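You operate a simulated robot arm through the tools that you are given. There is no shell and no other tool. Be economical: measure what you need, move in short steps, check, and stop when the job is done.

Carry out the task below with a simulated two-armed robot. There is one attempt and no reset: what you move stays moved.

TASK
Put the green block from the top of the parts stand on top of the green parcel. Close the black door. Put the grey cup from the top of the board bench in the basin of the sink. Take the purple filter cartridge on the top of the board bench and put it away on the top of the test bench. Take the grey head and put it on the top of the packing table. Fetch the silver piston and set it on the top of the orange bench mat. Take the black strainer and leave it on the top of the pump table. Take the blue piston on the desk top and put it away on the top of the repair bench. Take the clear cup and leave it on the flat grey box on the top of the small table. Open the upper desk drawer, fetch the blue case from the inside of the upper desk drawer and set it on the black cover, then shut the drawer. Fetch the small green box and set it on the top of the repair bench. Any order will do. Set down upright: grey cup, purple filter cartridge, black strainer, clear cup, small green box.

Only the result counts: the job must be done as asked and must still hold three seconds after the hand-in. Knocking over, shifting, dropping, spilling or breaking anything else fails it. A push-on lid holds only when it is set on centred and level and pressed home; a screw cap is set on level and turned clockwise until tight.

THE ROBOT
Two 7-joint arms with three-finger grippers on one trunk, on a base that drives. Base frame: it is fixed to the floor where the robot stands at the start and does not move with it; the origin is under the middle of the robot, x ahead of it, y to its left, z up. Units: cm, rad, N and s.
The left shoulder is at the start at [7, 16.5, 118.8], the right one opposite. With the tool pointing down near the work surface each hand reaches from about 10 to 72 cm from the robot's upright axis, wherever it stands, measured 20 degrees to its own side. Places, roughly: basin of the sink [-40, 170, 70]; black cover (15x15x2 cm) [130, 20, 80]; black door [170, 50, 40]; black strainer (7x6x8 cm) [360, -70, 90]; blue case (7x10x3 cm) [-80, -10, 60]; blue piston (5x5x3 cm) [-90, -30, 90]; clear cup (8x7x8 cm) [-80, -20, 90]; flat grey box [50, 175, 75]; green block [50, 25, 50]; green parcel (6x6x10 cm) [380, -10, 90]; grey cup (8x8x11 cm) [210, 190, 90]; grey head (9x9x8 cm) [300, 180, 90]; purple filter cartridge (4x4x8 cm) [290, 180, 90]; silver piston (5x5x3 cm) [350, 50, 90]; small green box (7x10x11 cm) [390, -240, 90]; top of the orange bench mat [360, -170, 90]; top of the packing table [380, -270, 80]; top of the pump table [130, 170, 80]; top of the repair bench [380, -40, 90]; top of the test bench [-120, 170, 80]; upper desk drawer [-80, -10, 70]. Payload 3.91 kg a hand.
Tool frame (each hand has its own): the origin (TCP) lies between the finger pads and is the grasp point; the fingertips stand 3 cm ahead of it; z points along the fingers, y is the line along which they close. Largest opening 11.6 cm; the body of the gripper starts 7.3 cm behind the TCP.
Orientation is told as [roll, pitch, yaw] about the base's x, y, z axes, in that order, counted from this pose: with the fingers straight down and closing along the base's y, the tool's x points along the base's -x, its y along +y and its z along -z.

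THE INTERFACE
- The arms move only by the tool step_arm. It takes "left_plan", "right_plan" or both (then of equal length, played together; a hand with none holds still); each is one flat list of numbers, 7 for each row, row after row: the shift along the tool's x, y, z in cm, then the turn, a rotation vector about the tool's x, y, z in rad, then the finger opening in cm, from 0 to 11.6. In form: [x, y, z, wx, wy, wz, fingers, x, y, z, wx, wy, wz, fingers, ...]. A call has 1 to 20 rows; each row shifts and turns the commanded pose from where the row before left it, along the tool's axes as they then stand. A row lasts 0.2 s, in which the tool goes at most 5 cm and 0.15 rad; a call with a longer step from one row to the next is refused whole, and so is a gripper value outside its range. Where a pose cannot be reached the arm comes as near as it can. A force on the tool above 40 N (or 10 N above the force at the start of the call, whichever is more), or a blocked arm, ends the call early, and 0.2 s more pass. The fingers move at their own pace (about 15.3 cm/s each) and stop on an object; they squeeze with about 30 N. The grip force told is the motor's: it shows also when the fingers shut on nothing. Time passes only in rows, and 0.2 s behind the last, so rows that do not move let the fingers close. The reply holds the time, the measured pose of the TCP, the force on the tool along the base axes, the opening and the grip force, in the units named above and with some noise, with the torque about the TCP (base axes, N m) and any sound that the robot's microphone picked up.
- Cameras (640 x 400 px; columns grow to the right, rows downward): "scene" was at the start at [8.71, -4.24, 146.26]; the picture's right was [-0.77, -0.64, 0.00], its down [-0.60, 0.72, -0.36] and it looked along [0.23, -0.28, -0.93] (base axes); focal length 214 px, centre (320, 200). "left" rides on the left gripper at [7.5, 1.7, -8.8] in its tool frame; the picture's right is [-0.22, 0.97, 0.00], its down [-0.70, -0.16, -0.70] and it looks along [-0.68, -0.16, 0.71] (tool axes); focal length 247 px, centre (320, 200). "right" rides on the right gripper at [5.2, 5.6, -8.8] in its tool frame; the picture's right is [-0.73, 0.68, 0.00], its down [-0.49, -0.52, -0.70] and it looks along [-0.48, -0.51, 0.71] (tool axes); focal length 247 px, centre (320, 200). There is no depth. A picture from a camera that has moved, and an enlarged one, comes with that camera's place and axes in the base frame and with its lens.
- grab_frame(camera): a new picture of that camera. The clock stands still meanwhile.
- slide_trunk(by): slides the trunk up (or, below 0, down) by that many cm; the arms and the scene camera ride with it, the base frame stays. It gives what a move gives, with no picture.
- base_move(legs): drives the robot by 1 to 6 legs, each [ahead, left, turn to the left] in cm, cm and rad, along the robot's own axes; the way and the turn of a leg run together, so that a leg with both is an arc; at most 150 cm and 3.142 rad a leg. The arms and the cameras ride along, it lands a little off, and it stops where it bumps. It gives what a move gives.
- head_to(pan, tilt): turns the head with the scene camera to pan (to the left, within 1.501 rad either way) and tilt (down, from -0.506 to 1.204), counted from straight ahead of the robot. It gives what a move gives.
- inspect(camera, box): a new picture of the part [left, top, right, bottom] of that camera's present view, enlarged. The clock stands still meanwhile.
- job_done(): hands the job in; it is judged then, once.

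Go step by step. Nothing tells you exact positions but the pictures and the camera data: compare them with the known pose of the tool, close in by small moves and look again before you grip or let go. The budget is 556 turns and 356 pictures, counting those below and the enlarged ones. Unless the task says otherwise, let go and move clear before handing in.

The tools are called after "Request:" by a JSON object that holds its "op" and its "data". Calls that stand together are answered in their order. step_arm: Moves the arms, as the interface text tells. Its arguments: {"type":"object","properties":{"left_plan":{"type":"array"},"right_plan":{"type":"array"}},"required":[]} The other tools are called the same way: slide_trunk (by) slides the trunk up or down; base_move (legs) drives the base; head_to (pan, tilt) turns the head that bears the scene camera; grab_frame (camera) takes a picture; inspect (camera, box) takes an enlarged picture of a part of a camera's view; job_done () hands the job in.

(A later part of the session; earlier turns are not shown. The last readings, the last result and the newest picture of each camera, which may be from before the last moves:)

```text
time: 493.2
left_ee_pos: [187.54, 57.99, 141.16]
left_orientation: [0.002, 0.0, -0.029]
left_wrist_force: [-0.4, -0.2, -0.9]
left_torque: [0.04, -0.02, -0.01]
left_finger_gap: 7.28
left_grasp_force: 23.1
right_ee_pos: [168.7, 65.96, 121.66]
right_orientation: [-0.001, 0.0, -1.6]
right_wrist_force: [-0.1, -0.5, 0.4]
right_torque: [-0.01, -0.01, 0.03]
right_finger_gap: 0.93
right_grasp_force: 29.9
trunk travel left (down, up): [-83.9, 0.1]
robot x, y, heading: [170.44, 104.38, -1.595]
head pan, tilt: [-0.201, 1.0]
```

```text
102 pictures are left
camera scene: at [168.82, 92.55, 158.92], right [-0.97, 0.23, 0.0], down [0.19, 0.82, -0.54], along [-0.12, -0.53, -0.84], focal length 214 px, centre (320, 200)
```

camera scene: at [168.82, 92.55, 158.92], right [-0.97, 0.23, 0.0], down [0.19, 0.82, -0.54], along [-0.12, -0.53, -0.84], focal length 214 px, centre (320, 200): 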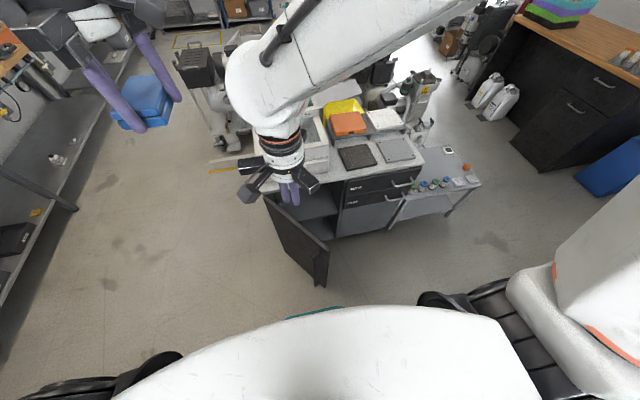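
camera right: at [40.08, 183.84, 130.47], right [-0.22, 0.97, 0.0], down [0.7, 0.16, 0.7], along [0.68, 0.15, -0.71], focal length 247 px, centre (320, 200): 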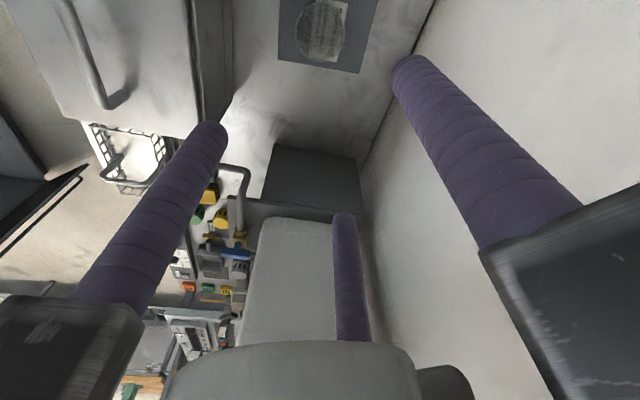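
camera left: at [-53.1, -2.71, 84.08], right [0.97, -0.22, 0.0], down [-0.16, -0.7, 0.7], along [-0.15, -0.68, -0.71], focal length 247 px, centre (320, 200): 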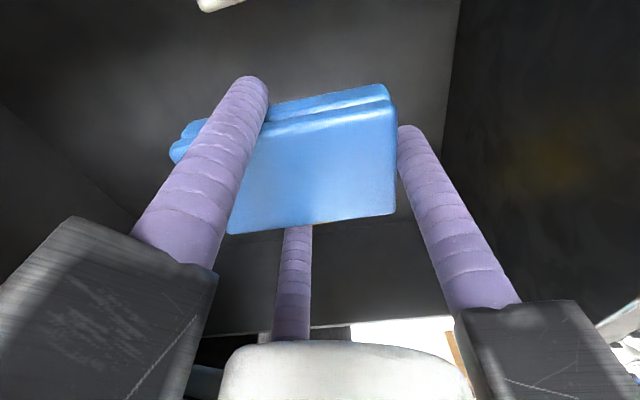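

The right hand is already on the door's outer side. I lower the trunk so the closed fingers meet the door's upper part.

Request:
{"op": "slide_trunk", "data": {"by": -44.5}}

Request:
{"op": "grab_frame", "data": {"camera": "scene"}}

Request:
{"op": "grab_frame", "data": {"camera": "right"}}

```text
refused: -44.5 is not a number from -40 to 40
```

```text
101 pictures are left
camera scene: at [168.82, 92.55, 158.92], right [-0.97, 0.23, 0.0], down [0.19, 0.82, -0.54], along [-0.12, -0.53, -0.84], focal length 214 px, centre (320, 200)
```

scene: 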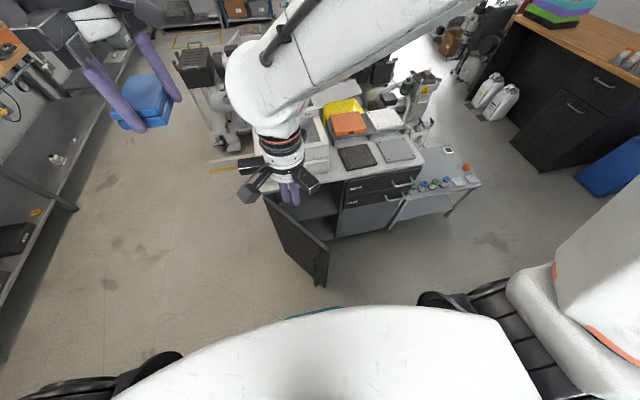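

```text
100 pictures are left
camera right: at [174.48, 71.01, 130.49], right [0.66, -0.75, 0.0], down [-0.54, -0.47, 0.7], along [-0.53, -0.46, -0.71], focal length 247 px, centre (320, 200)
```

right: 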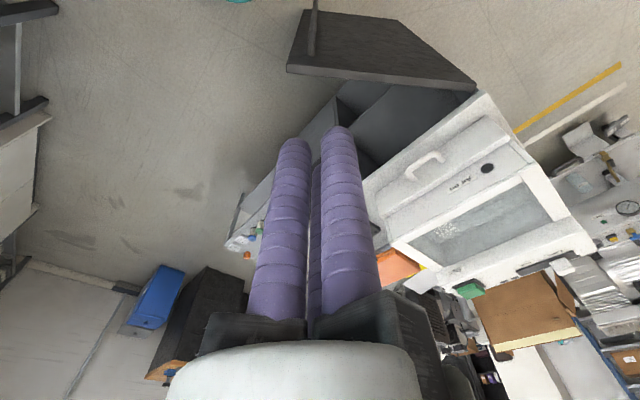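

Request:
{"op": "slide_trunk", "data": {"by": -40}}

Request:
{"op": "step_arm", "data": {"right_plan": [0, 0, 2, 0, 0, 0, 0, 0, 0, 2.5, 0, 0, 0, 0, 0, 0, 0, 0, 0, 0, 0]}}

Request:
{"op": "grab_frame", "data": {"camera": "right"}}

Request:
{"op": "grab_frame", "data": {"camera": "scene"}}

```text
time: 497.1
left_ee_pos: [187.65, 58.06, 101.1]
left_orientation: [-0.001, 0.0, -0.028]
left_wrist_force: [-0.6, -0.4, -1.5]
left_torque: [-0.02, -0.01, 0.01]
left_finger_gap: 7.27
left_grasp_force: 22.8
right_ee_pos: [168.71, 65.98, 81.75]
right_orientation: [0.0, -0.001, -1.599]
right_wrist_force: [-0.3, -0.2, 0.6]
right_torque: [-0.01, 0.04, -0.03]
right_finger_gap: 0.92
right_grasp_force: 30.3
trunk travel left (down, up): [-43.9, 40.1]
robot x, y, heading: [170.77, 104.57, -1.6]
head pan, tilt: [-0.201, 1.0]
```

```text
time: 497.9
left_ee_pos: [187.59, 57.97, 101.14]
left_orientation: [0.002, 0.002, -0.027]
left_wrist_force: [0.0, -1.0, -0.2]
left_torque: [-0.02, 0.02, -0.02]
left_finger_gap: 7.3
left_grasp_force: 22.9
right_ee_pos: [168.7, 66.07, 77.19]
right_orientation: [-0.001, 0.001, -1.6]
right_wrist_force: [0.2, -0.1, 0.2]
right_torque: [0.02, 0.0, 0.01]
right_finger_gap: 0.92
right_grasp_force: 30.0
trunk travel left (down, up): [-43.9, 40.1]
robot x, y, heading: [170.63, 104.57, -1.598]
head pan, tilt: [-0.201, 1.0]
```

```text
99 pictures are left
camera right: at [174.51, 71.09, 85.98], right [0.66, -0.75, 0.0], down [-0.54, -0.47, 0.7], along [-0.53, -0.46, -0.71], focal length 247 px, centre (320, 200)
```

right: 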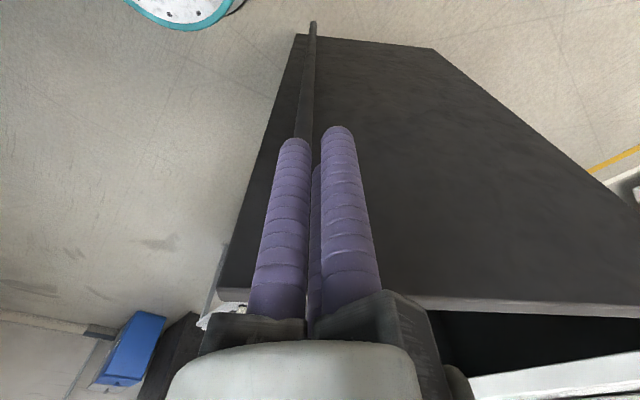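

```text
98 pictures are left
camera scene: at [168.81, 92.58, 118.92], right [-0.97, 0.23, 0.0], down [0.19, 0.82, -0.54], along [-0.12, -0.53, -0.84], focal length 214 px, centre (320, 200)
```

scene: 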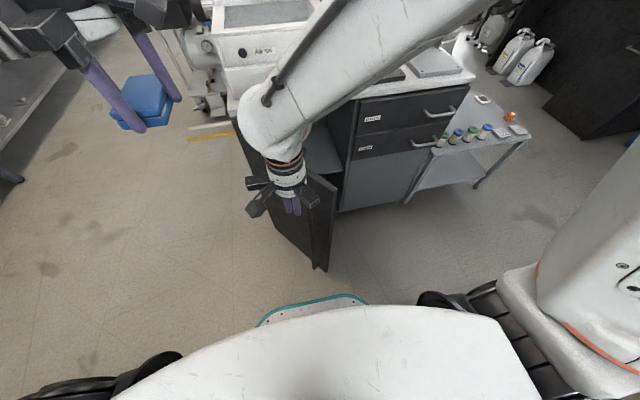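

I sweep the hand against the door's outer face, in small steps.

Request:
{"op": "step_arm", "data": {"right_plan": [-2.4, -2.6, 0, 0, 0, 0, 0, -2.4, -2.6, 0, 0, 0, 0, 0, -1.5, -1.7, 0, 0, 0, 0, 0, -1.5, -1.7, 0, 0, 0, 0, 0, -1.5, -1.7, 0, 0, 0, 0, 0, 0, 0, 0, 0, 0, 0, 0]}}

Request:
{"op": "grab_frame", "data": {"camera": "scene"}}

```text
time: 499.3
left_ee_pos: [187.71, 57.98, 101.16]
left_orientation: [0.0, 0.001, -0.026]
left_wrist_force: [0.7, 1.1, -0.7]
left_torque: [0.03, -0.02, 0.0]
left_finger_gap: 7.28
left_grasp_force: 23.1
right_ee_pos: [158.29, 57.15, 77.25]
right_orientation: [0.0, 0.002, -1.601]
right_wrist_force: [1.1, 0.1, -0.4]
right_torque: [-0.01, 0.0, 0.01]
right_finger_gap: 0.92
right_grasp_force: 29.6
trunk travel left (down, up): [-43.9, 40.1]
robot x, y, heading: [170.49, 104.46, -1.598]
head pan, tilt: [-0.201, 1.0]
```

```text
97 pictures are left
camera scene: at [168.86, 92.59, 118.93], right [-0.97, 0.23, 0.0], down [0.19, 0.82, -0.54], along [-0.12, -0.53, -0.84], focal length 214 px, centre (320, 200)
```

scene: 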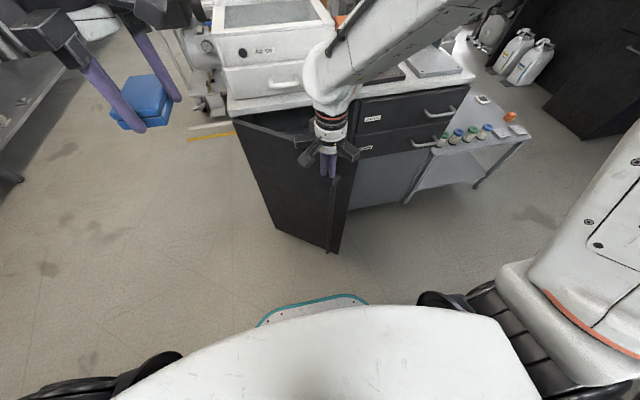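

Request:
{"op": "step_arm", "data": {"right_plan": [-2.2, -1.6, 0, 0, 0, 0, 0, -2.2, -1.5, 0, 0, 0, 0, 0, -2.2, -1.3, 0, 0, 0, 0, 0, -2.2, -1.2, 0, 0, 0, 0, 0, 0, 0, 0, 0, 0, 0, 0]}}

Request:
{"op": "grab_frame", "data": {"camera": "scene"}}

Request:
{"op": "grab_frame", "data": {"camera": "right"}}

```text
time: 500.5
left_ee_pos: [187.62, 58.1, 101.04]
left_orientation: [-0.001, -0.001, -0.027]
left_wrist_force: [0.2, 0.0, -2.0]
left_torque: [-0.05, -0.02, 0.01]
left_finger_gap: 7.28
left_grasp_force: 22.2
right_ee_pos: [152.27, 48.3, 76.98]
right_orientation: [0.0, 0.0, -1.601]
right_wrist_force: [-0.8, 0.7, 0.3]
right_torque: [-0.01, -0.01, 0.03]
right_finger_gap: 0.92
right_grasp_force: 29.8
trunk travel left (down, up): [-43.9, 40.1]
robot x, y, heading: [170.41, 104.0, -1.601]
head pan, tilt: [-0.201, 1.0]
```

```text
96 pictures are left
camera scene: at [168.85, 92.6, 118.93], right [-0.97, 0.23, 0.0], down [0.19, 0.82, -0.54], along [-0.12, -0.53, -0.84], focal length 214 px, centre (320, 200)
```

scene: 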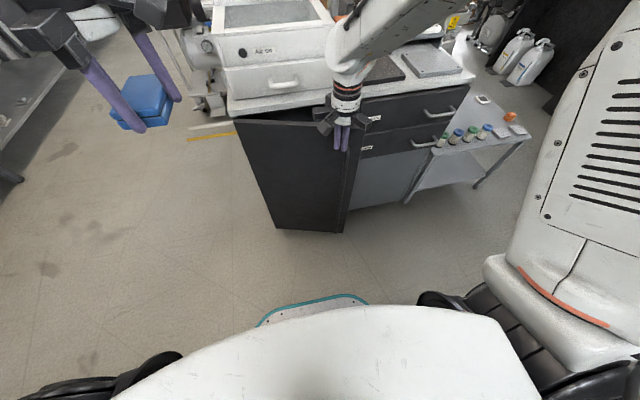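

```text
95 pictures are left
camera right: at [157.97, 53.31, 85.88], right [0.66, -0.75, 0.0], down [-0.54, -0.47, 0.7], along [-0.53, -0.46, -0.71], focal length 247 px, centre (320, 200)
```

right: 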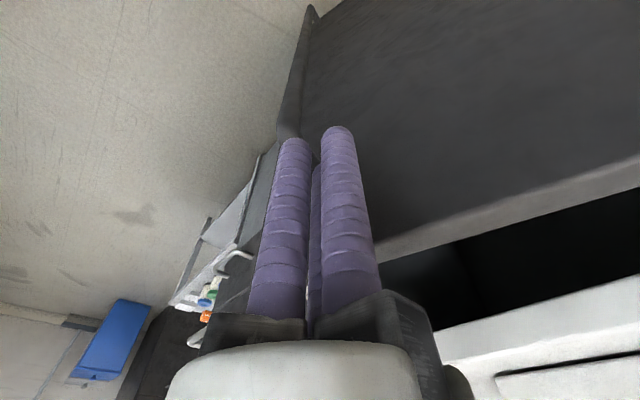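

Request:
{"op": "step_arm", "data": {"right_plan": [-2.3, -0.7, 0, 0, 0, 0, 0, -2.3, -0.6, 0, 0, 0, 0, 0, -2, -0.4, 0, 0, 0, 0, 0, 0, 0, 0, 0, 0, 0, 0]}}

Request:
{"op": "grab_frame", "data": {"camera": "right"}}

Request:
{"op": "inspect", "data": {"camera": "scene", "box": [220, 60, 412, 180]}}

```text
time: 501.5
left_ee_pos: [187.68, 58.17, 101.18]
left_orientation: [0.001, 0.001, -0.029]
left_wrist_force: [0.1, 0.0, -0.6]
left_torque: [0.02, 0.0, -0.04]
left_finger_gap: 7.27
left_grasp_force: 22.3
right_ee_pos: [150.32, 41.82, 77.26]
right_orientation: [0.0, 0.0, -1.6]
right_wrist_force: [0.4, -0.9, 0.4]
right_torque: [-0.02, -0.03, 0.02]
right_finger_gap: 0.91
right_grasp_force: 30.1
trunk travel left (down, up): [-43.9, 40.1]
robot x, y, heading: [170.68, 103.97, -1.605]
head pan, tilt: [-0.201, 1.0]
```

```text
94 pictures are left
camera right: at [156.17, 46.77, 86.03], right [0.66, -0.75, 0.0], down [-0.54, -0.47, 0.7], along [-0.53, -0.46, -0.71], focal length 247 px, centre (320, 200)
```

right: 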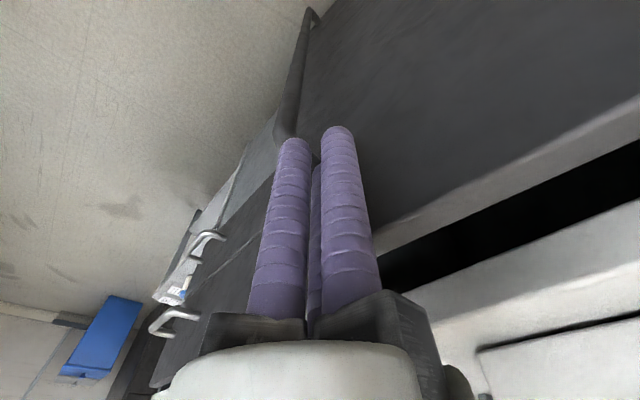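

```text
3.33 times, centred on (316, 120) of scene
camera zoom: at [168.84, 92.6, 118.93], right [-0.97, 0.23, 0.0], down [0.19, 0.82, -0.54], along [-0.12, -0.53, -0.84], focal length 715 px, centre (333, 467)
```

zoom: 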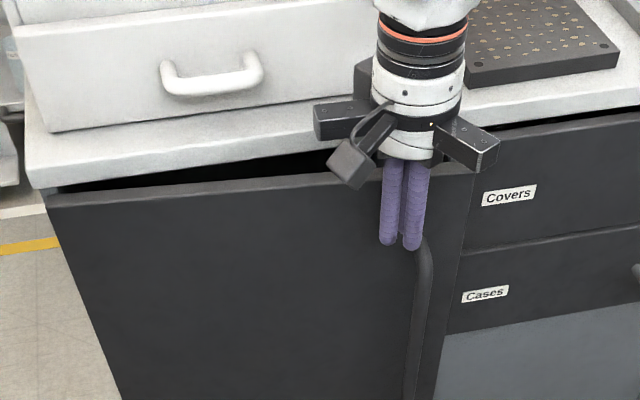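

The door is nearly shut. I push the last centimetres gently.

Request:
{"op": "step_arm", "data": {"right_plan": [-1, -0.1, 0, 0, 0, 0, 0, -1, 0, 0, 0, 0, 0, 0, -0.7, 0, 0, 0, 0, 0, 0, 0, 0, 0, 0, 0, 0, 0]}}

Request:
{"op": "inspect", "data": {"camera": "scene", "box": [220, 60, 412, 180]}}

```text
time: 502.5
left_ee_pos: [187.68, 58.03, 101.18]
left_orientation: [0.002, 0.001, -0.027]
left_wrist_force: [0.5, 0.2, -1.1]
left_torque: [0.02, 0.0, 0.02]
left_finger_gap: 7.29
left_grasp_force: 23.1
right_ee_pos: [150.27, 39.16, 77.08]
right_orientation: [0.0, 0.001, -1.6]
right_wrist_force: [0.5, 1.0, 0.1]
right_torque: [-0.02, 0.02, -0.04]
right_finger_gap: 0.93
right_grasp_force: 30.2
trunk travel left (down, up): [-43.9, 40.1]
robot x, y, heading: [170.72, 104.08, -1.599]
head pan, tilt: [-0.201, 1.0]
```

```text
3.33 times, centred on (316, 120) of scene
camera zoom: at [168.83, 92.56, 118.92], right [-0.97, 0.23, 0.0], down [0.19, 0.82, -0.54], along [-0.12, -0.53, -0.84], focal length 715 px, centre (333, 467)
```

zoom: 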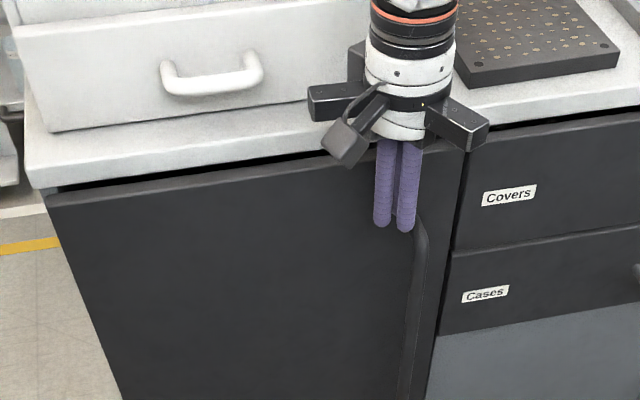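

Request:
{"op": "step_arm", "data": {"right_plan": [-0.6, 0, 0, 0, 0, 0, 0, -0.6, 0, 0, 0, 0, 0, 0, -0.6, 0, 0, 0, 0, 0, 0, 0, 0, 0, 0, 0, 0, 0]}}

Request:
{"op": "inspect", "data": {"camera": "scene", "box": [220, 60, 412, 180]}}

```text
time: 503.3
left_ee_pos: [187.56, 58.38, 101.21]
left_orientation: [-0.002, 0.003, -0.027]
left_wrist_force: [-0.1, 0.3, -0.8]
left_torque: [0.04, 0.04, -0.02]
left_finger_gap: 7.29
left_grasp_force: 23.4
right_ee_pos: [150.24, 38.2, 77.09]
right_orientation: [-0.002, 0.011, -1.597]
right_wrist_force: [2.0, 19.9, 9.2]
right_torque: [-0.59, 0.18, -0.12]
right_finger_gap: 0.91
right_grasp_force: 29.9
trunk travel left (down, up): [-43.9, 40.1]
robot x, y, heading: [170.52, 104.58, -1.6]
head pan, tilt: [-0.201, 1.0]
stopped in row 4 (right hand): the force on the tool passed its limit at 42 N (the readings are from after the stop); the commanded pose is now the measured one
```

```text
3.33 times, centred on (316, 120) of scene
camera zoom: at [168.87, 92.95, 118.98], right [-0.97, 0.23, 0.0], down [0.19, 0.82, -0.54], along [-0.12, -0.53, -0.84], focal length 715 px, centre (333, 467)
```

zoom: 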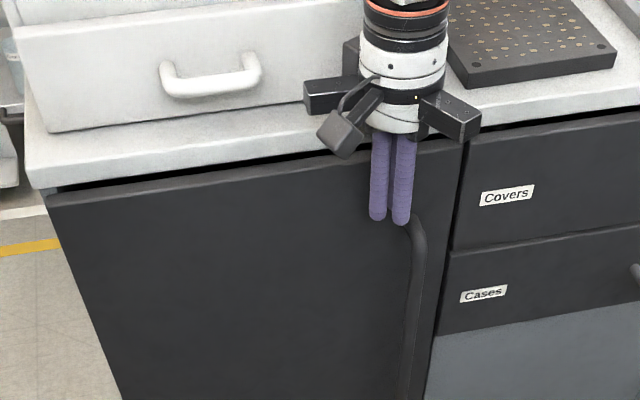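

The contact seems to be at the top slab's edge. I back off to check how far the door is really closed.

Request:
{"op": "step_arm", "data": {"right_plan": [3, 0, 0, 0, 0, 0, 0, 3, 0, 0, 0, 0, 0, 0, 3, 0, 0, 0, 0, 0, 0, 3, 0, -2, 0, 0, 0, 0, 0, 0, 0, 0, 0, 0, 0]}}

Request:
{"op": "inspect", "data": {"camera": "scene", "box": [220, 60, 412, 180]}}

Request:
{"op": "grab_frame", "data": {"camera": "right"}}

```text
time: 504.5
left_ee_pos: [187.65, 58.07, 100.98]
left_orientation: [0.001, -0.001, -0.029]
left_wrist_force: [-0.1, -0.4, -0.9]
left_torque: [0.05, 0.0, 0.0]
left_finger_gap: 7.28
left_grasp_force: 23.0
right_ee_pos: [150.59, 49.67, 79.03]
right_orientation: [-0.001, 0.011, -1.6]
right_wrist_force: [-0.4, 0.6, -1.3]
right_torque: [0.02, 0.01, -0.01]
right_finger_gap: 0.91
right_grasp_force: 29.9
trunk travel left (down, up): [-43.9, 40.1]
robot x, y, heading: [170.74, 104.31, -1.599]
head pan, tilt: [-0.201, 1.0]
```

```text
3.33 times, centred on (316, 120) of scene
camera zoom: at [168.81, 92.53, 118.9], right [-0.97, 0.23, 0.0], down [0.19, 0.82, -0.54], along [-0.12, -0.53, -0.84], focal length 715 px, centre (333, 467)
```

zoom: 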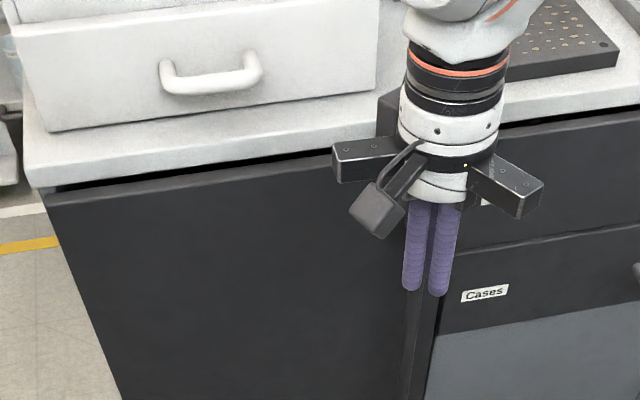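

```text
89 pictures are left
camera right: at [156.37, 54.6, 87.85], right [0.66, -0.75, -0.01], down [-0.54, -0.48, 0.69], along [-0.53, -0.45, -0.72], focal length 247 px, centre (320, 200)
```

right: 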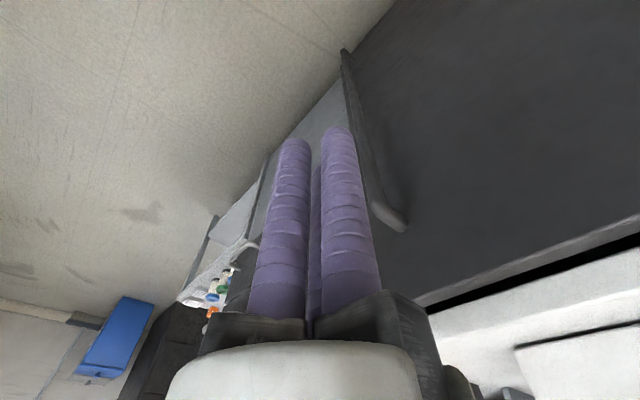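

Request:
{"op": "step_arm", "data": {"right_plan": [2, 0, -3, 0, 0, 0, 0, 2, 0, -4, 0, 0, 0, 0, 0, 4, -2, 0, 0, 0, 0, 0, 4, 0, 0, 0, 0, 0, 0, 4, 0, 0, 0, 0, 0, 0, 4, 0, 0, 0, 0, 0, 0, 0, 0, 0, 0, 0, 0]}}

Request:
{"op": "inspect", "data": {"camera": "scene", "box": [260, 70, 420, 170]}}

Request:
{"op": "inspect", "data": {"camera": "scene", "box": [230, 80, 400, 240]}}

```text
time: 506.1
left_ee_pos: [187.51, 58.07, 101.17]
left_orientation: [0.0, 0.001, -0.029]
left_wrist_force: [-0.2, 0.0, -0.2]
left_torque: [0.01, -0.01, -0.02]
left_finger_gap: 7.33
left_grasp_force: 22.7
right_ee_pos: [166.6, 53.43, 88.08]
right_orientation: [-0.001, 0.013, -1.598]
right_wrist_force: [0.4, 0.1, 0.4]
right_torque: [0.0, -0.01, -0.01]
right_finger_gap: 0.91
right_grasp_force: 29.9
trunk travel left (down, up): [-43.9, 40.1]
robot x, y, heading: [170.55, 104.38, -1.598]
head pan, tilt: [-0.201, 1.0]
```

```text
4.00 times, centred on (340, 120) of scene
camera zoom: at [168.75, 92.65, 118.92], right [-0.97, 0.23, 0.0], down [0.19, 0.82, -0.54], along [-0.12, -0.53, -0.84], focal length 858 px, centre (240, 520)
```

zoom: 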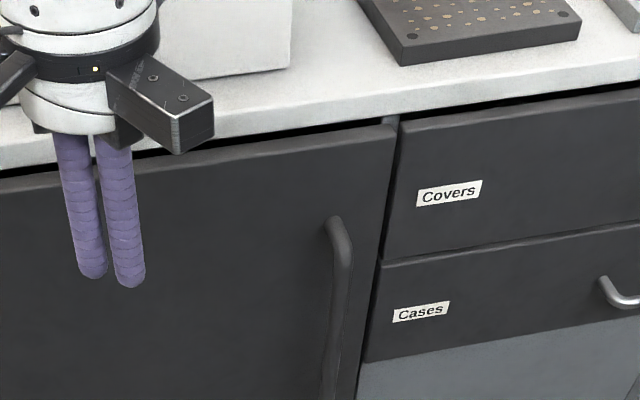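

```text
2.50 times, centred on (315, 160) of scene
camera zoom: at [168.75, 92.65, 118.92], right [-0.97, 0.23, 0.0], down [0.19, 0.82, -0.54], along [-0.12, -0.53, -0.84], focal length 536 px, centre (332, 300)
```

zoom: 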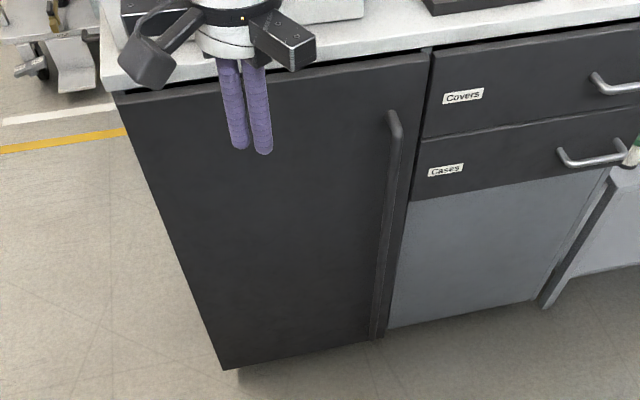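

The door's free edge and hinge edge now lie in one plane, so it is closed. Next I raise the trunk and move over to set the blue case on the black cover near (135.5, 25.7).

Request:
{"op": "slide_trunk", "data": {"by": 24}}

Request:
{"op": "base_move", "data": {"legs": [[0, -48, 0.028], [12, 0, 0]]}}

Request:
{"op": "head_to", "data": {"pan": 0.1, "tilt": 0.8}}

Request:
{"op": "grab_frame", "data": {"camera": "scene"}}

```text
time: 508.6
left_ee_pos: [187.73, 58.1, 125.15]
left_orientation: [0.002, 0.001, -0.027]
left_wrist_force: [-0.1, 0.2, -1.0]
left_torque: [0.04, 0.0, 0.01]
left_finger_gap: 7.27
left_grasp_force: 22.5
right_ee_pos: [166.81, 53.44, 112.08]
right_orientation: [0.0, 0.012, -1.598]
right_wrist_force: [0.6, -0.1, 0.8]
right_torque: [0.01, 0.03, -0.01]
right_finger_gap: 0.92
right_grasp_force: 30.1
trunk travel left (down, up): [-67.9, 16.1]
robot x, y, heading: [170.3, 104.53, -1.601]
head pan, tilt: [-0.201, 1.0]
```

```text
time: 512.3
left_ee_pos: [140.4, 47.56, 125.14]
left_orientation: [0.001, -0.001, 0.0]
left_wrist_force: [0.2, -0.2, -1.2]
left_torque: [-0.04, 0.0, -0.02]
left_finger_gap: 7.28
left_grasp_force: 22.6
right_ee_pos: [119.46, 42.13, 112.19]
right_orientation: [0.001, 0.011, -1.569]
right_wrist_force: [0.6, -0.2, -0.1]
right_torque: [-0.01, -0.01, -0.04]
right_finger_gap: 0.93
right_grasp_force: 30.5
trunk travel left (down, up): [-67.9, 16.1]
robot x, y, heading: [121.94, 93.32, -1.57]
head pan, tilt: [-0.201, 1.0]
```

```text
time: 513.1
left_ee_pos: [140.3, 47.34, 125.13]
left_orientation: [0.002, 0.0, 0.001]
left_wrist_force: [0.1, 0.2, -2.0]
left_torque: [0.04, 0.01, 0.02]
left_finger_gap: 7.29
left_grasp_force: 22.9
right_ee_pos: [119.61, 41.95, 112.06]
right_orientation: [-0.001, 0.012, -1.568]
right_wrist_force: [-0.2, 0.0, 1.1]
right_torque: [-0.01, -0.02, -0.01]
right_finger_gap: 0.9
right_grasp_force: 29.9
trunk travel left (down, up): [-67.9, 16.1]
robot x, y, heading: [121.78, 93.01, -1.57]
head pan, tilt: [0.099, 0.799]
```

```text
86 pictures are left
camera scene: at [122.71, 80.11, 144.42], right [-1.0, -0.1, 0.0], down [-0.07, 0.71, -0.7], along [0.07, -0.69, -0.72], focal length 214 px, centre (320, 200)
```

scene: 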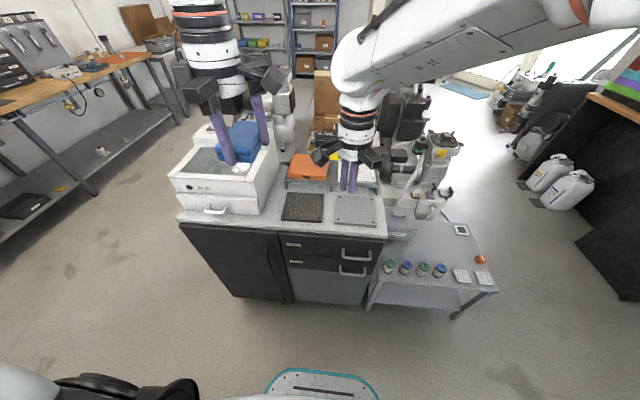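

Request:
{"op": "inspect", "data": {"camera": "scene", "box": [250, 150, 410, 250]}}

```text
4.00 times, centred on (330, 200) of scene
camera zoom: at [122.71, 80.11, 144.42], right [-1.0, -0.1, 0.0], down [-0.07, 0.71, -0.7], along [0.07, -0.69, -0.72], focal length 858 px, centre (280, 200)
```

zoom: 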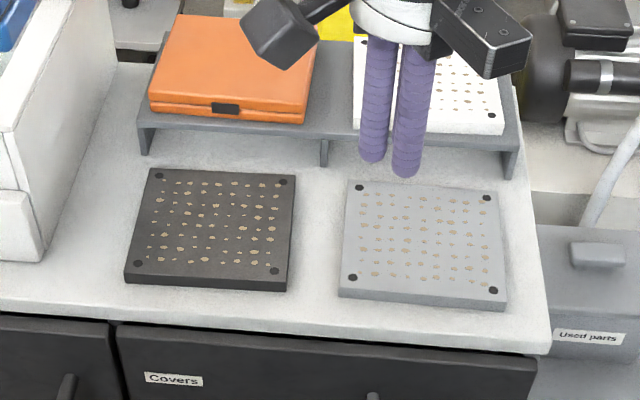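

The cover's centre is at (134.5, 25.6). I bring the case above it and lower it partway, pulling the right hand back.

Request:
{"op": "step_arm", "data": {"left_plan": [1.16, -4.22, 0, 0, 0, 0, 5, 1.16, -4.22, 0, 0, 0, 0, 5, 1.16, -4.22, 0, 0, 0, 0, 5, 1.16, -4.22, 0, 0, 0, 0, 5, 1.16, -4.22, 0, 0, 0, 0, 5, 0, 0, 4, 0, 0, 0, 5, 0, 0, 4, 0, 0, 0, 5, 0, 0, 4, 0, 0, 0, 5, 0, 0, 4, 0, 0, 0, 5, 0, 0, 4, 0, 0, 0, 5, 0, 0, 4, 0, 0, 0, 5, 0, 0, 4, 0, 0, 0, 5, 0, 0, 0, 0, 0, 0, 5]}}

Request:
{"op": "grab_frame", "data": {"camera": "left"}}

Request:
{"op": "inspect", "data": {"camera": "scene", "box": [230, 140, 390, 240]}}

```text
time: 515.9
left_ee_pos: [134.52, 26.35, 97.31]
left_orientation: [0.0, 0.0, 0.002]
left_wrist_force: [-0.3, 0.5, -1.3]
left_torque: [-0.01, -0.03, -0.02]
left_finger_gap: 7.27
left_grasp_force: 22.6
right_ee_pos: [119.46, 42.13, 112.21]
right_orientation: [0.0, 0.01, -1.568]
right_wrist_force: [0.4, 0.2, -0.5]
right_torque: [0.0, -0.03, -0.01]
right_finger_gap: 0.96
right_grasp_force: 29.8
trunk travel left (down, up): [-67.9, 16.1]
robot x, y, heading: [121.43, 93.22, -1.572]
head pan, tilt: [0.099, 0.799]
```

```text
84 pictures are left
camera left: at [127.05, 28.05, 106.18], right [0.22, 0.97, 0.0], down [0.7, -0.16, 0.7], along [0.68, -0.16, -0.71], focal length 247 px, centre (320, 200)
```

left: 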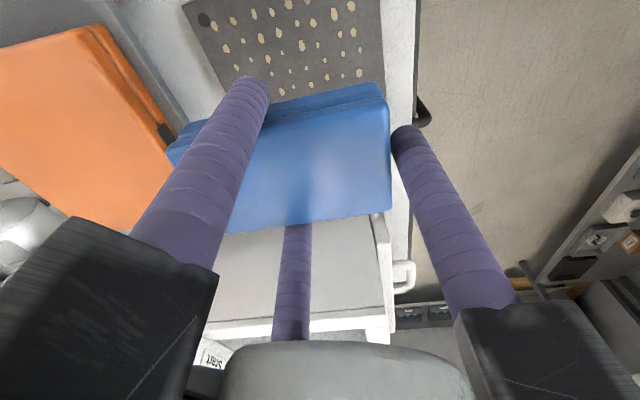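

```text
4.00 times, centred on (310, 190) of scene
camera zoom: at [122.7, 80.19, 144.44], right [-1.0, -0.1, 0.0], down [-0.07, 0.71, -0.7], along [0.07, -0.69, -0.72], focal length 858 px, centre (360, 240)
```

zoom: 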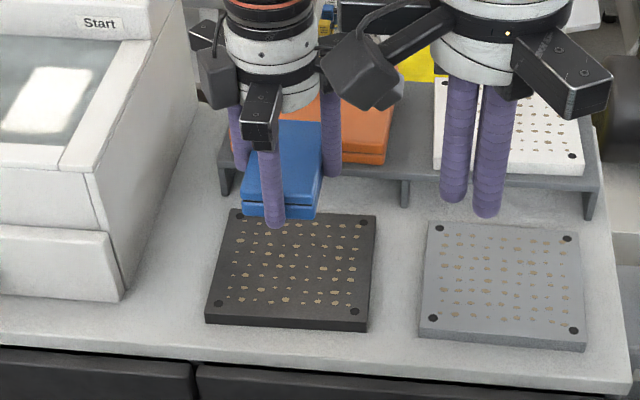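

Request:
{"op": "step_arm", "data": {"left_plan": [0, 0, 3, 0, 0, 0, 5, 0, 0, 3, 0, 0, 0, 5, 0, 0, 1.5, 0, 0, 0, 5, 0, 0, 0.5, 0, 0, 0, 5, 0, 0, 0, 0, 0, 0, 5]}}

Request:
{"op": "inspect", "data": {"camera": "scene", "box": [246, 170, 342, 230]}}

```text
time: 517.1
left_ee_pos: [134.55, 26.32, 89.17]
left_orientation: [-0.001, 0.0, 0.001]
left_wrist_force: [0.1, -0.8, -0.7]
left_torque: [-0.04, 0.02, -0.01]
left_finger_gap: 7.3
left_grasp_force: 22.9
right_ee_pos: [119.6, 42.05, 112.07]
right_orientation: [-0.001, 0.013, -1.568]
right_wrist_force: [0.2, 0.4, 0.5]
right_torque: [0.03, 0.0, -0.01]
right_finger_gap: 0.92
right_grasp_force: 29.6
trunk travel left (down, up): [-67.9, 16.1]
robot x, y, heading: [121.43, 93.02, -1.574]
head pan, tilt: [0.099, 0.799]
```

```text
6.67 times, centred on (294, 200) of scene
camera zoom: at [122.7, 80.15, 144.44], right [-1.0, -0.1, 0.0], down [-0.07, 0.71, -0.7], along [0.07, -0.69, -0.72], focal length 1430 px, centre (493, 200)
```

zoom: 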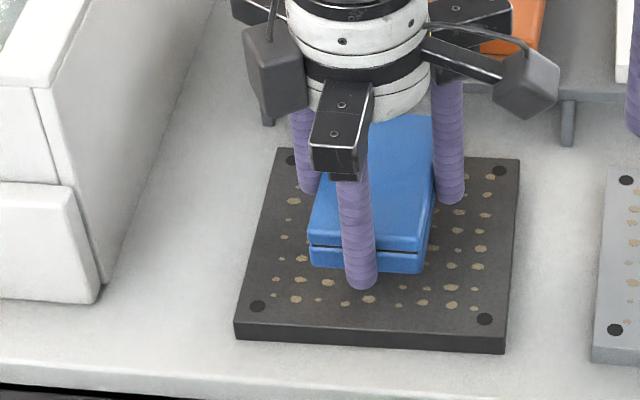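

Request:
{"op": "step_arm", "data": {"left_plan": [0, 0, 0.5, 0, 0, 0, 5, 0, 0, 0.4, 0, 0, 0, 5, 0, 0, 0.3, 0, 0, 0, 5, 0, 0, 0, 0, 0, 0, 5]}}

```text
time: 518.1
left_ee_pos: [134.56, 26.34, 88.0]
left_orientation: [0.001, -0.001, -0.001]
left_wrist_force: [0.1, 0.6, -0.2]
left_torque: [-0.03, 0.0, 0.01]
left_finger_gap: 7.29
left_grasp_force: 22.8
right_ee_pos: [119.5, 42.0, 112.16]
right_orientation: [0.001, 0.012, -1.569]
right_wrist_force: [-0.5, -0.2, 0.3]
right_torque: [-0.02, -0.01, 0.0]
right_finger_gap: 0.93
right_grasp_force: 30.4
trunk travel left (down, up): [-67.9, 16.1]
robot x, y, heading: [121.86, 92.7, -1.567]
head pan, tilt: [0.099, 0.799]
```

Request:
{"op": "step_arm", "data": {"left_plan": [0, 0, 0.35, 0, 0, 0, 5, 0, 0, 0.35, 0, 0, 0, 5, 0, 0, 0.3, 0, 0, 0, 5, 0, 0, 0, 0, 0, 0, 5]}}

Request:
{"op": "inspect", "data": {"camera": "scene", "box": [246, 170, 342, 230]}}

```text
time: 519.1
left_ee_pos: [134.62, 26.36, 87.05]
left_orientation: [-0.001, 0.001, 0.001]
left_wrist_force: [0.3, -0.6, -0.4]
left_torque: [0.04, -0.02, 0.01]
left_finger_gap: 7.27
left_grasp_force: 22.0
right_ee_pos: [119.54, 41.98, 112.09]
right_orientation: [-0.001, 0.012, -1.568]
right_wrist_force: [-0.4, 0.3, 0.9]
right_torque: [0.0, -0.02, 0.02]
right_finger_gap: 0.94
right_grasp_force: 30.1
trunk travel left (down, up): [-67.9, 16.1]
robot x, y, heading: [121.59, 93.41, -1.566]
head pan, tilt: [0.099, 0.799]
```

```text
6.67 times, centred on (294, 200) of scene
camera zoom: at [122.71, 80.14, 144.43], right [-1.0, -0.1, 0.0], down [-0.07, 0.71, -0.7], along [0.07, -0.69, -0.72], focal length 1430 px, centre (493, 200)
```

zoom: 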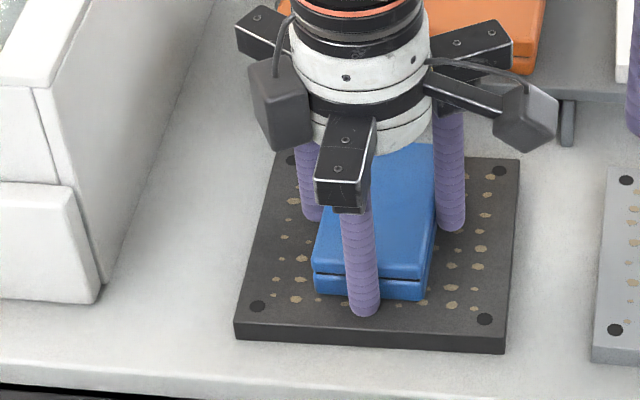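

Request:
{"op": "step_arm", "data": {"left_plan": [0, 0, 0.3, 0, 0, 0, 5, 0, 0, 0.3, 0, 0, 0, 5, 0, 0, 0.3, 0, 0, 0, 5, 0, 0, 0, 0, 0, 0, 5]}}

```text
time: 520.1
left_ee_pos: [134.58, 26.32, 86.57]
left_orientation: [-0.009, -0.001, 0.001]
left_wrist_force: [1.6, -4.1, 37.2]
left_torque: [0.33, -0.06, -0.01]
left_finger_gap: 7.3
left_grasp_force: 23.5
right_ee_pos: [119.56, 42.37, 112.4]
right_orientation: [-0.001, 0.009, -1.568]
right_wrist_force: [-0.1, -1.0, -0.4]
right_torque: [0.01, 0.02, 0.01]
right_finger_gap: 0.92
right_grasp_force: 30.1
trunk travel left (down, up): [-67.9, 16.1]
robot x, y, heading: [121.61, 93.23, -1.568]
head pan, tilt: [0.099, 0.799]
```

Firm contact; I ease up slightly, release and rise.

Request:
{"op": "step_arm", "data": {"left_plan": [0, 0, -0.3, 0, 0, 0, 5, 0, 0, 0, 0, 0, 0, 8.5, 0, 0, 0, 0, 0, 0, 10, 0, 0, 0, 0, 0, 0, 10, 0, 0, -2, 0, 0, 0, 10, 0, 0, -4, 0, 0, 0, 10, 0, 0, -4, 0, 0, 0, 10, 0, 0, -4, 0, 0, 0, 10, 0, 0, -4, 0, 0, 0, 10, 0, 0, -4, 0, 0, 0, 10, 0, 0, -4, 0, 0, 0, 10, 0, 0, -4, 0, 0, 0, 10]}}

Request:
{"op": "inspect", "data": {"camera": "scene", "box": [230, 140, 390, 240]}}

```text
time: 522.7
left_ee_pos: [134.42, 26.7, 116.47]
left_orientation: [-0.001, 0.001, 0.001]
left_wrist_force: [0.2, 0.3, -0.5]
left_torque: [-0.01, 0.01, -0.05]
left_finger_gap: 9.98
left_grasp_force: 0.0
right_ee_pos: [119.41, 42.19, 112.13]
right_orientation: [0.0, 0.01, -1.569]
right_wrist_force: [0.0, 0.8, 0.9]
right_torque: [0.01, -0.03, 0.0]
right_finger_gap: 0.92
right_grasp_force: 29.9
trunk travel left (down, up): [-67.9, 16.1]
robot x, y, heading: [121.83, 93.12, -1.57]
head pan, tilt: [0.099, 0.799]
```

```text
4.00 times, centred on (310, 190) of scene
camera zoom: at [122.71, 80.24, 144.44], right [-1.0, -0.1, 0.0], down [-0.07, 0.71, -0.7], along [0.07, -0.69, -0.72], focal length 858 px, centre (360, 240)
```

zoom: 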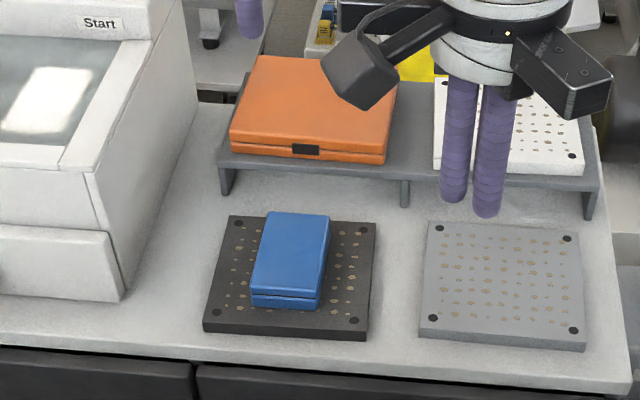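

The case sits centred on the cover. Last item: the grey head. I retract the left hand, turn around and go back to the board bench.

Request:
{"op": "step_arm", "data": {"left_plan": [0, 4.4, 0, 0, 0, 0, 9, 0, 4.4, 0, 0, 0, 0, 6, 0, 4.4, 0, 0, 0, 0, 4, 0, 4.4, 0, 0, 0, 0, 4, 0, 4.4, 0, 0, 0, 0, 4], "right_plan": [2, 0, 0, 0, 0, 0, 0, 2, 0, 0, 0, 0, 0, 0, 0, 0, 0, 0, 0, 0, 0, 0, 0, 0, 0, 0, 0, 0, 0, 0, 0, 0, 0, 0, 0]}}

Request:
{"op": "slide_trunk", "data": {"by": 12}}

Request:
{"op": "base_move", "data": {"legs": [[-4, 0, 0], [0, 0, 1.57], [0, 0, 1.57]]}}

```text
time: 523.7
left_ee_pos: [133.54, 42.21, 115.04]
left_orientation: [0.013, -0.081, 0.043]
left_wrist_force: [7.6, 1.6, 0.7]
left_torque: [-0.1, 0.72, -0.31]
left_finger_gap: 3.99
left_grasp_force: 0.1
right_ee_pos: [119.22, 46.37, 111.75]
right_orientation: [-0.017, 0.026, -1.567]
right_wrist_force: [-6.9, -0.6, -0.9]
right_torque: [0.09, -0.81, -0.15]
right_finger_gap: 0.92
right_grasp_force: 29.9
trunk travel left (down, up): [-67.9, 16.1]
robot x, y, heading: [121.95, 93.31, -1.574]
head pan, tilt: [0.099, 0.799]
stopped in row 4 (right hand): the force on the tool passed its limit at 89 N (the readings are from after the stop); the commanded pose is now the measured one
```

```text
time: 525.2
left_ee_pos: [133.32, 42.13, 127.06]
left_orientation: [0.016, -0.084, 0.043]
left_wrist_force: [19.3, -4.0, 0.0]
left_torque: [0.31, 1.86, -0.18]
left_finger_gap: 4.0
left_grasp_force: 0.3
right_ee_pos: [119.01, 46.31, 123.74]
right_orientation: [-0.014, 0.026, -1.567]
right_wrist_force: [-20.2, 3.9, 0.5]
right_torque: [-0.4, -2.43, -0.25]
right_finger_gap: 0.94
right_grasp_force: 29.9
trunk travel left (down, up): [-79.9, 4.1]
robot x, y, heading: [121.73, 93.12, -1.57]
head pan, tilt: [0.099, 0.799]
```

```text
time: 533.7
left_ee_pos: [112.12, 148.29, 127.08]
left_orientation: [0.017, -0.082, -3.131]
left_wrist_force: [-26.7, 12.4, -0.6]
left_torque: [-1.05, -2.27, 0.57]
left_finger_gap: 4.0
left_grasp_force: 0.0
right_ee_pos: [126.14, 143.78, 123.73]
right_orientation: [-0.014, 0.026, 1.542]
right_wrist_force: [27.4, -12.2, 0.9]
right_torque: [1.51, 3.29, -0.11]
right_finger_gap: 0.93
right_grasp_force: 30.3
trunk travel left (down, up): [-79.9, 4.1]
robot x, y, heading: [121.97, 96.93, 1.536]
head pan, tilt: [0.099, 0.799]
```

The two hands touched each other while retracting. I separate them now.

Request:
{"op": "step_arm", "data": {"left_plan": [-2, 0, 0, 0, 0, 0, 4, -2, 0, 0, 0, 0, 0, 4, -2, 0, 0, 0, 0, 0, 4, 0, 0, 0, 0, 0, 0, 4], "right_plan": [0, -2, 0, 0, 0, 0, 0, 0, -2, 0, 0, 0, 0, 0, 0, -2, 0, 0, 0, 0, 0, 0, 0, 0, 0, 0, 0, 0]}}

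Request:
{"op": "head_to", "data": {"pan": 0, "tilt": 0.7}}

Request:
{"op": "grab_frame", "data": {"camera": "scene"}}

```text
time: 534.7
left_ee_pos: [105.91, 148.2, 127.39]
left_orientation: [0.015, -0.084, -3.131]
left_wrist_force: [-0.2, -0.7, 0.0]
left_torque: [0.01, -0.04, -0.01]
left_finger_gap: 3.98
left_grasp_force: 0.0
right_ee_pos: [132.09, 143.43, 123.59]
right_orientation: [-0.014, 0.026, 1.543]
right_wrist_force: [-0.4, 0.1, 0.9]
right_torque: [-0.03, 0.01, -0.01]
right_finger_gap: 0.91
right_grasp_force: 30.1
trunk travel left (down, up): [-79.9, 4.1]
robot x, y, heading: [121.93, 97.19, 1.541]
head pan, tilt: [0.099, 0.799]
```

```text
time: 535.4
left_ee_pos: [105.93, 148.13, 127.3]
left_orientation: [0.016, -0.085, -3.132]
left_wrist_force: [0.3, -0.2, -0.3]
left_torque: [-0.02, -0.01, 0.0]
left_finger_gap: 4.01
left_grasp_force: 0.1
right_ee_pos: [132.11, 143.61, 123.66]
right_orientation: [-0.015, 0.024, 1.544]
right_wrist_force: [0.1, 0.0, -0.6]
right_torque: [-0.03, 0.01, 0.02]
right_finger_gap: 0.92
right_grasp_force: 30.3
trunk travel left (down, up): [-79.9, 4.1]
robot x, y, heading: [121.91, 97.11, 1.536]
head pan, tilt: [0.0, 0.7]
```

```text
79 pictures are left
camera scene: at [122.36, 110.62, 157.26], right [1.0, -0.03, 0.0], down [-0.02, -0.64, -0.76], along [0.03, 0.76, -0.64], focal length 214 px, centre (320, 200)
```

scene: 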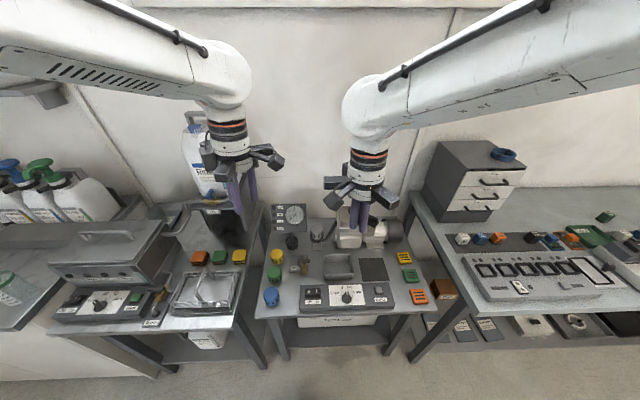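

Request:
{"op": "base_move", "data": {"legs": [[0, -60, 0.033], [0, -102, 0], [13, 0, 0]]}}

Request:
{"op": "grab_frame", "data": {"camera": "scene"}}

Request:
{"op": "inspect", "data": {"camera": "scene", "box": [300, 190, 428, 270]}}

```text
time: 544.5
left_ee_pos: [266.69, 158.41, 127.49]
left_orientation: [0.012, -0.083, -3.113]
left_wrist_force: [0.4, -0.7, -0.5]
left_torque: [-0.04, 0.02, -0.03]
left_finger_gap: 4.01
left_grasp_force: 0.1
right_ee_pos: [292.84, 154.28, 123.77]
right_orientation: [-0.014, 0.023, 1.559]
right_wrist_force: [0.5, 0.8, -0.1]
right_torque: [0.01, -0.01, 0.0]
right_finger_gap: 0.91
right_grasp_force: 30.0
trunk travel left (down, up): [-79.9, 4.1]
robot x, y, heading: [283.44, 107.57, 1.558]
head pan, tilt: [0.0, 0.7]
```

```text
78 pictures are left
camera scene: at [283.76, 121.2, 157.29], right [1.0, -0.02, 0.0], down [-0.01, -0.64, -0.77], along [0.01, 0.77, -0.64], focal length 214 px, centre (320, 200)
```

scene: 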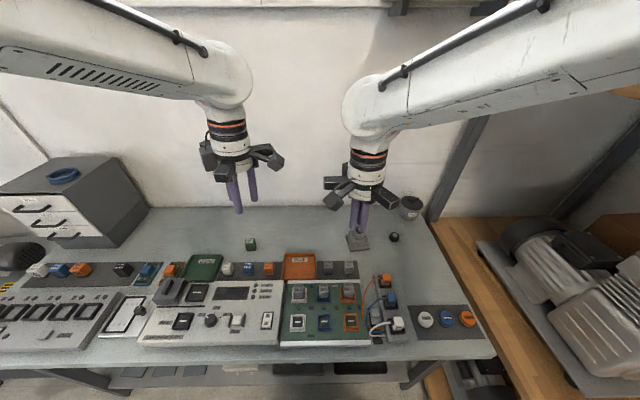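

```text
5.00 times, centred on (364, 230) of scene
camera zoom: at [283.76, 121.2, 157.29], right [1.0, -0.02, 0.0], down [-0.01, -0.64, -0.77], along [0.01, 0.77, -0.64], focal length 1072 px, centre (100, 50)
```

zoom: 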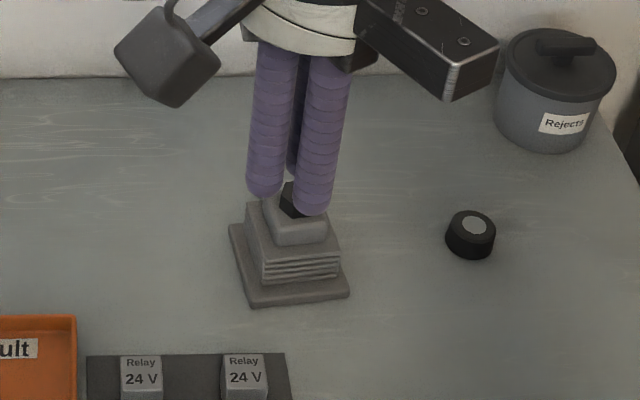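

The head's centre is near (300.4, 178.6), turned about 6.5°. I step closer and bring the right hand over it, aligned with its faces.

Request:
{"op": "base_move", "data": {"legs": [[3, 0, 0.012]]}}

Request:
{"op": "step_arm", "data": {"right_plan": [0, 0, 0, -0.014, -0.023, -0.12, 9.5, -3.6, -1.3, 0, 0, 0, 0, 9.8, -3.6, -1.3, 0, 0, 0, 0, 9.8, -3.6, -1.3, 0, 0, 0, 0, 9.8, -3.6, -1.3, 0, 0, 0, 0, 9.8, -3.6, -1.3, 0, 0, 0, 0, 9.8, -3, -1, 0, 0, 0, 0, 9.8, 0, 0, 4, 0, 0, 0, 9.8, 0, 0, 4, 0, 0, 0, 9.8, 0, 0, 4, 0, 0, 0, 9.8, 0, 0, 0, 0, 0, 0, 9.8]}}

Request:
{"op": "grab_frame", "data": {"camera": "right"}}

Request:
{"op": "inspect", "data": {"camera": "scene", "box": [300, 180, 428, 260]}}

```text
time: 545.4
left_ee_pos: [266.22, 160.86, 127.7]
left_orientation: [0.008, -0.083, -3.1]
left_wrist_force: [-0.8, -1.6, 1.0]
left_torque: [0.08, -0.03, -0.05]
left_finger_gap: 3.99
left_grasp_force: 0.1
right_ee_pos: [292.47, 156.98, 124.0]
right_orientation: [-0.013, 0.021, 1.573]
right_wrist_force: [0.3, -1.1, 1.1]
right_torque: [0.09, -0.02, 0.02]
right_finger_gap: 0.92
right_grasp_force: 29.9
trunk travel left (down, up): [-79.9, 4.1]
robot x, y, heading: [283.77, 110.87, 1.567]
head pan, tilt: [0.0, 0.7]
```

```text
time: 547.8
left_ee_pos: [266.19, 161.49, 127.55]
left_orientation: [0.014, -0.081, -3.103]
left_wrist_force: [0.6, 0.2, -0.2]
left_torque: [0.01, -0.01, 0.01]
left_finger_gap: 4.0
left_grasp_force: 0.1
right_ee_pos: [297.18, 179.34, 111.63]
right_orientation: [-0.001, 0.002, 1.693]
right_wrist_force: [0.0, 0.6, -0.5]
right_torque: [0.02, 0.0, -0.01]
right_finger_gap: 9.8
right_grasp_force: 0.1
trunk travel left (down, up): [-79.9, 4.1]
robot x, y, heading: [283.32, 110.6, 1.563]
head pan, tilt: [0.0, 0.7]
```

```text
76 pictures are left
camera right: at [292.22, 173.42, 120.46], right [-0.77, 0.64, 0.0], down [0.46, 0.55, 0.7], along [0.45, 0.53, -0.72], focal length 247 px, centre (320, 200)
```

right: 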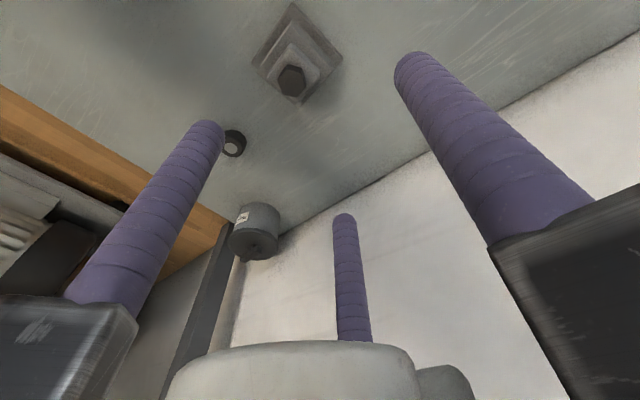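

```text
5.00 times, centred on (364, 220) of scene
camera zoom: at [283.61, 124.3, 157.27], right [1.0, -0.01, 0.0], down [0.0, -0.64, -0.77], along [0.0, 0.77, -0.64], focal length 1072 px, centre (100, 100)
```

zoom: 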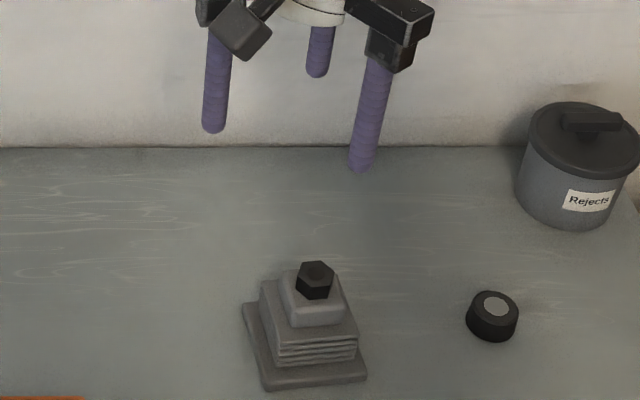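

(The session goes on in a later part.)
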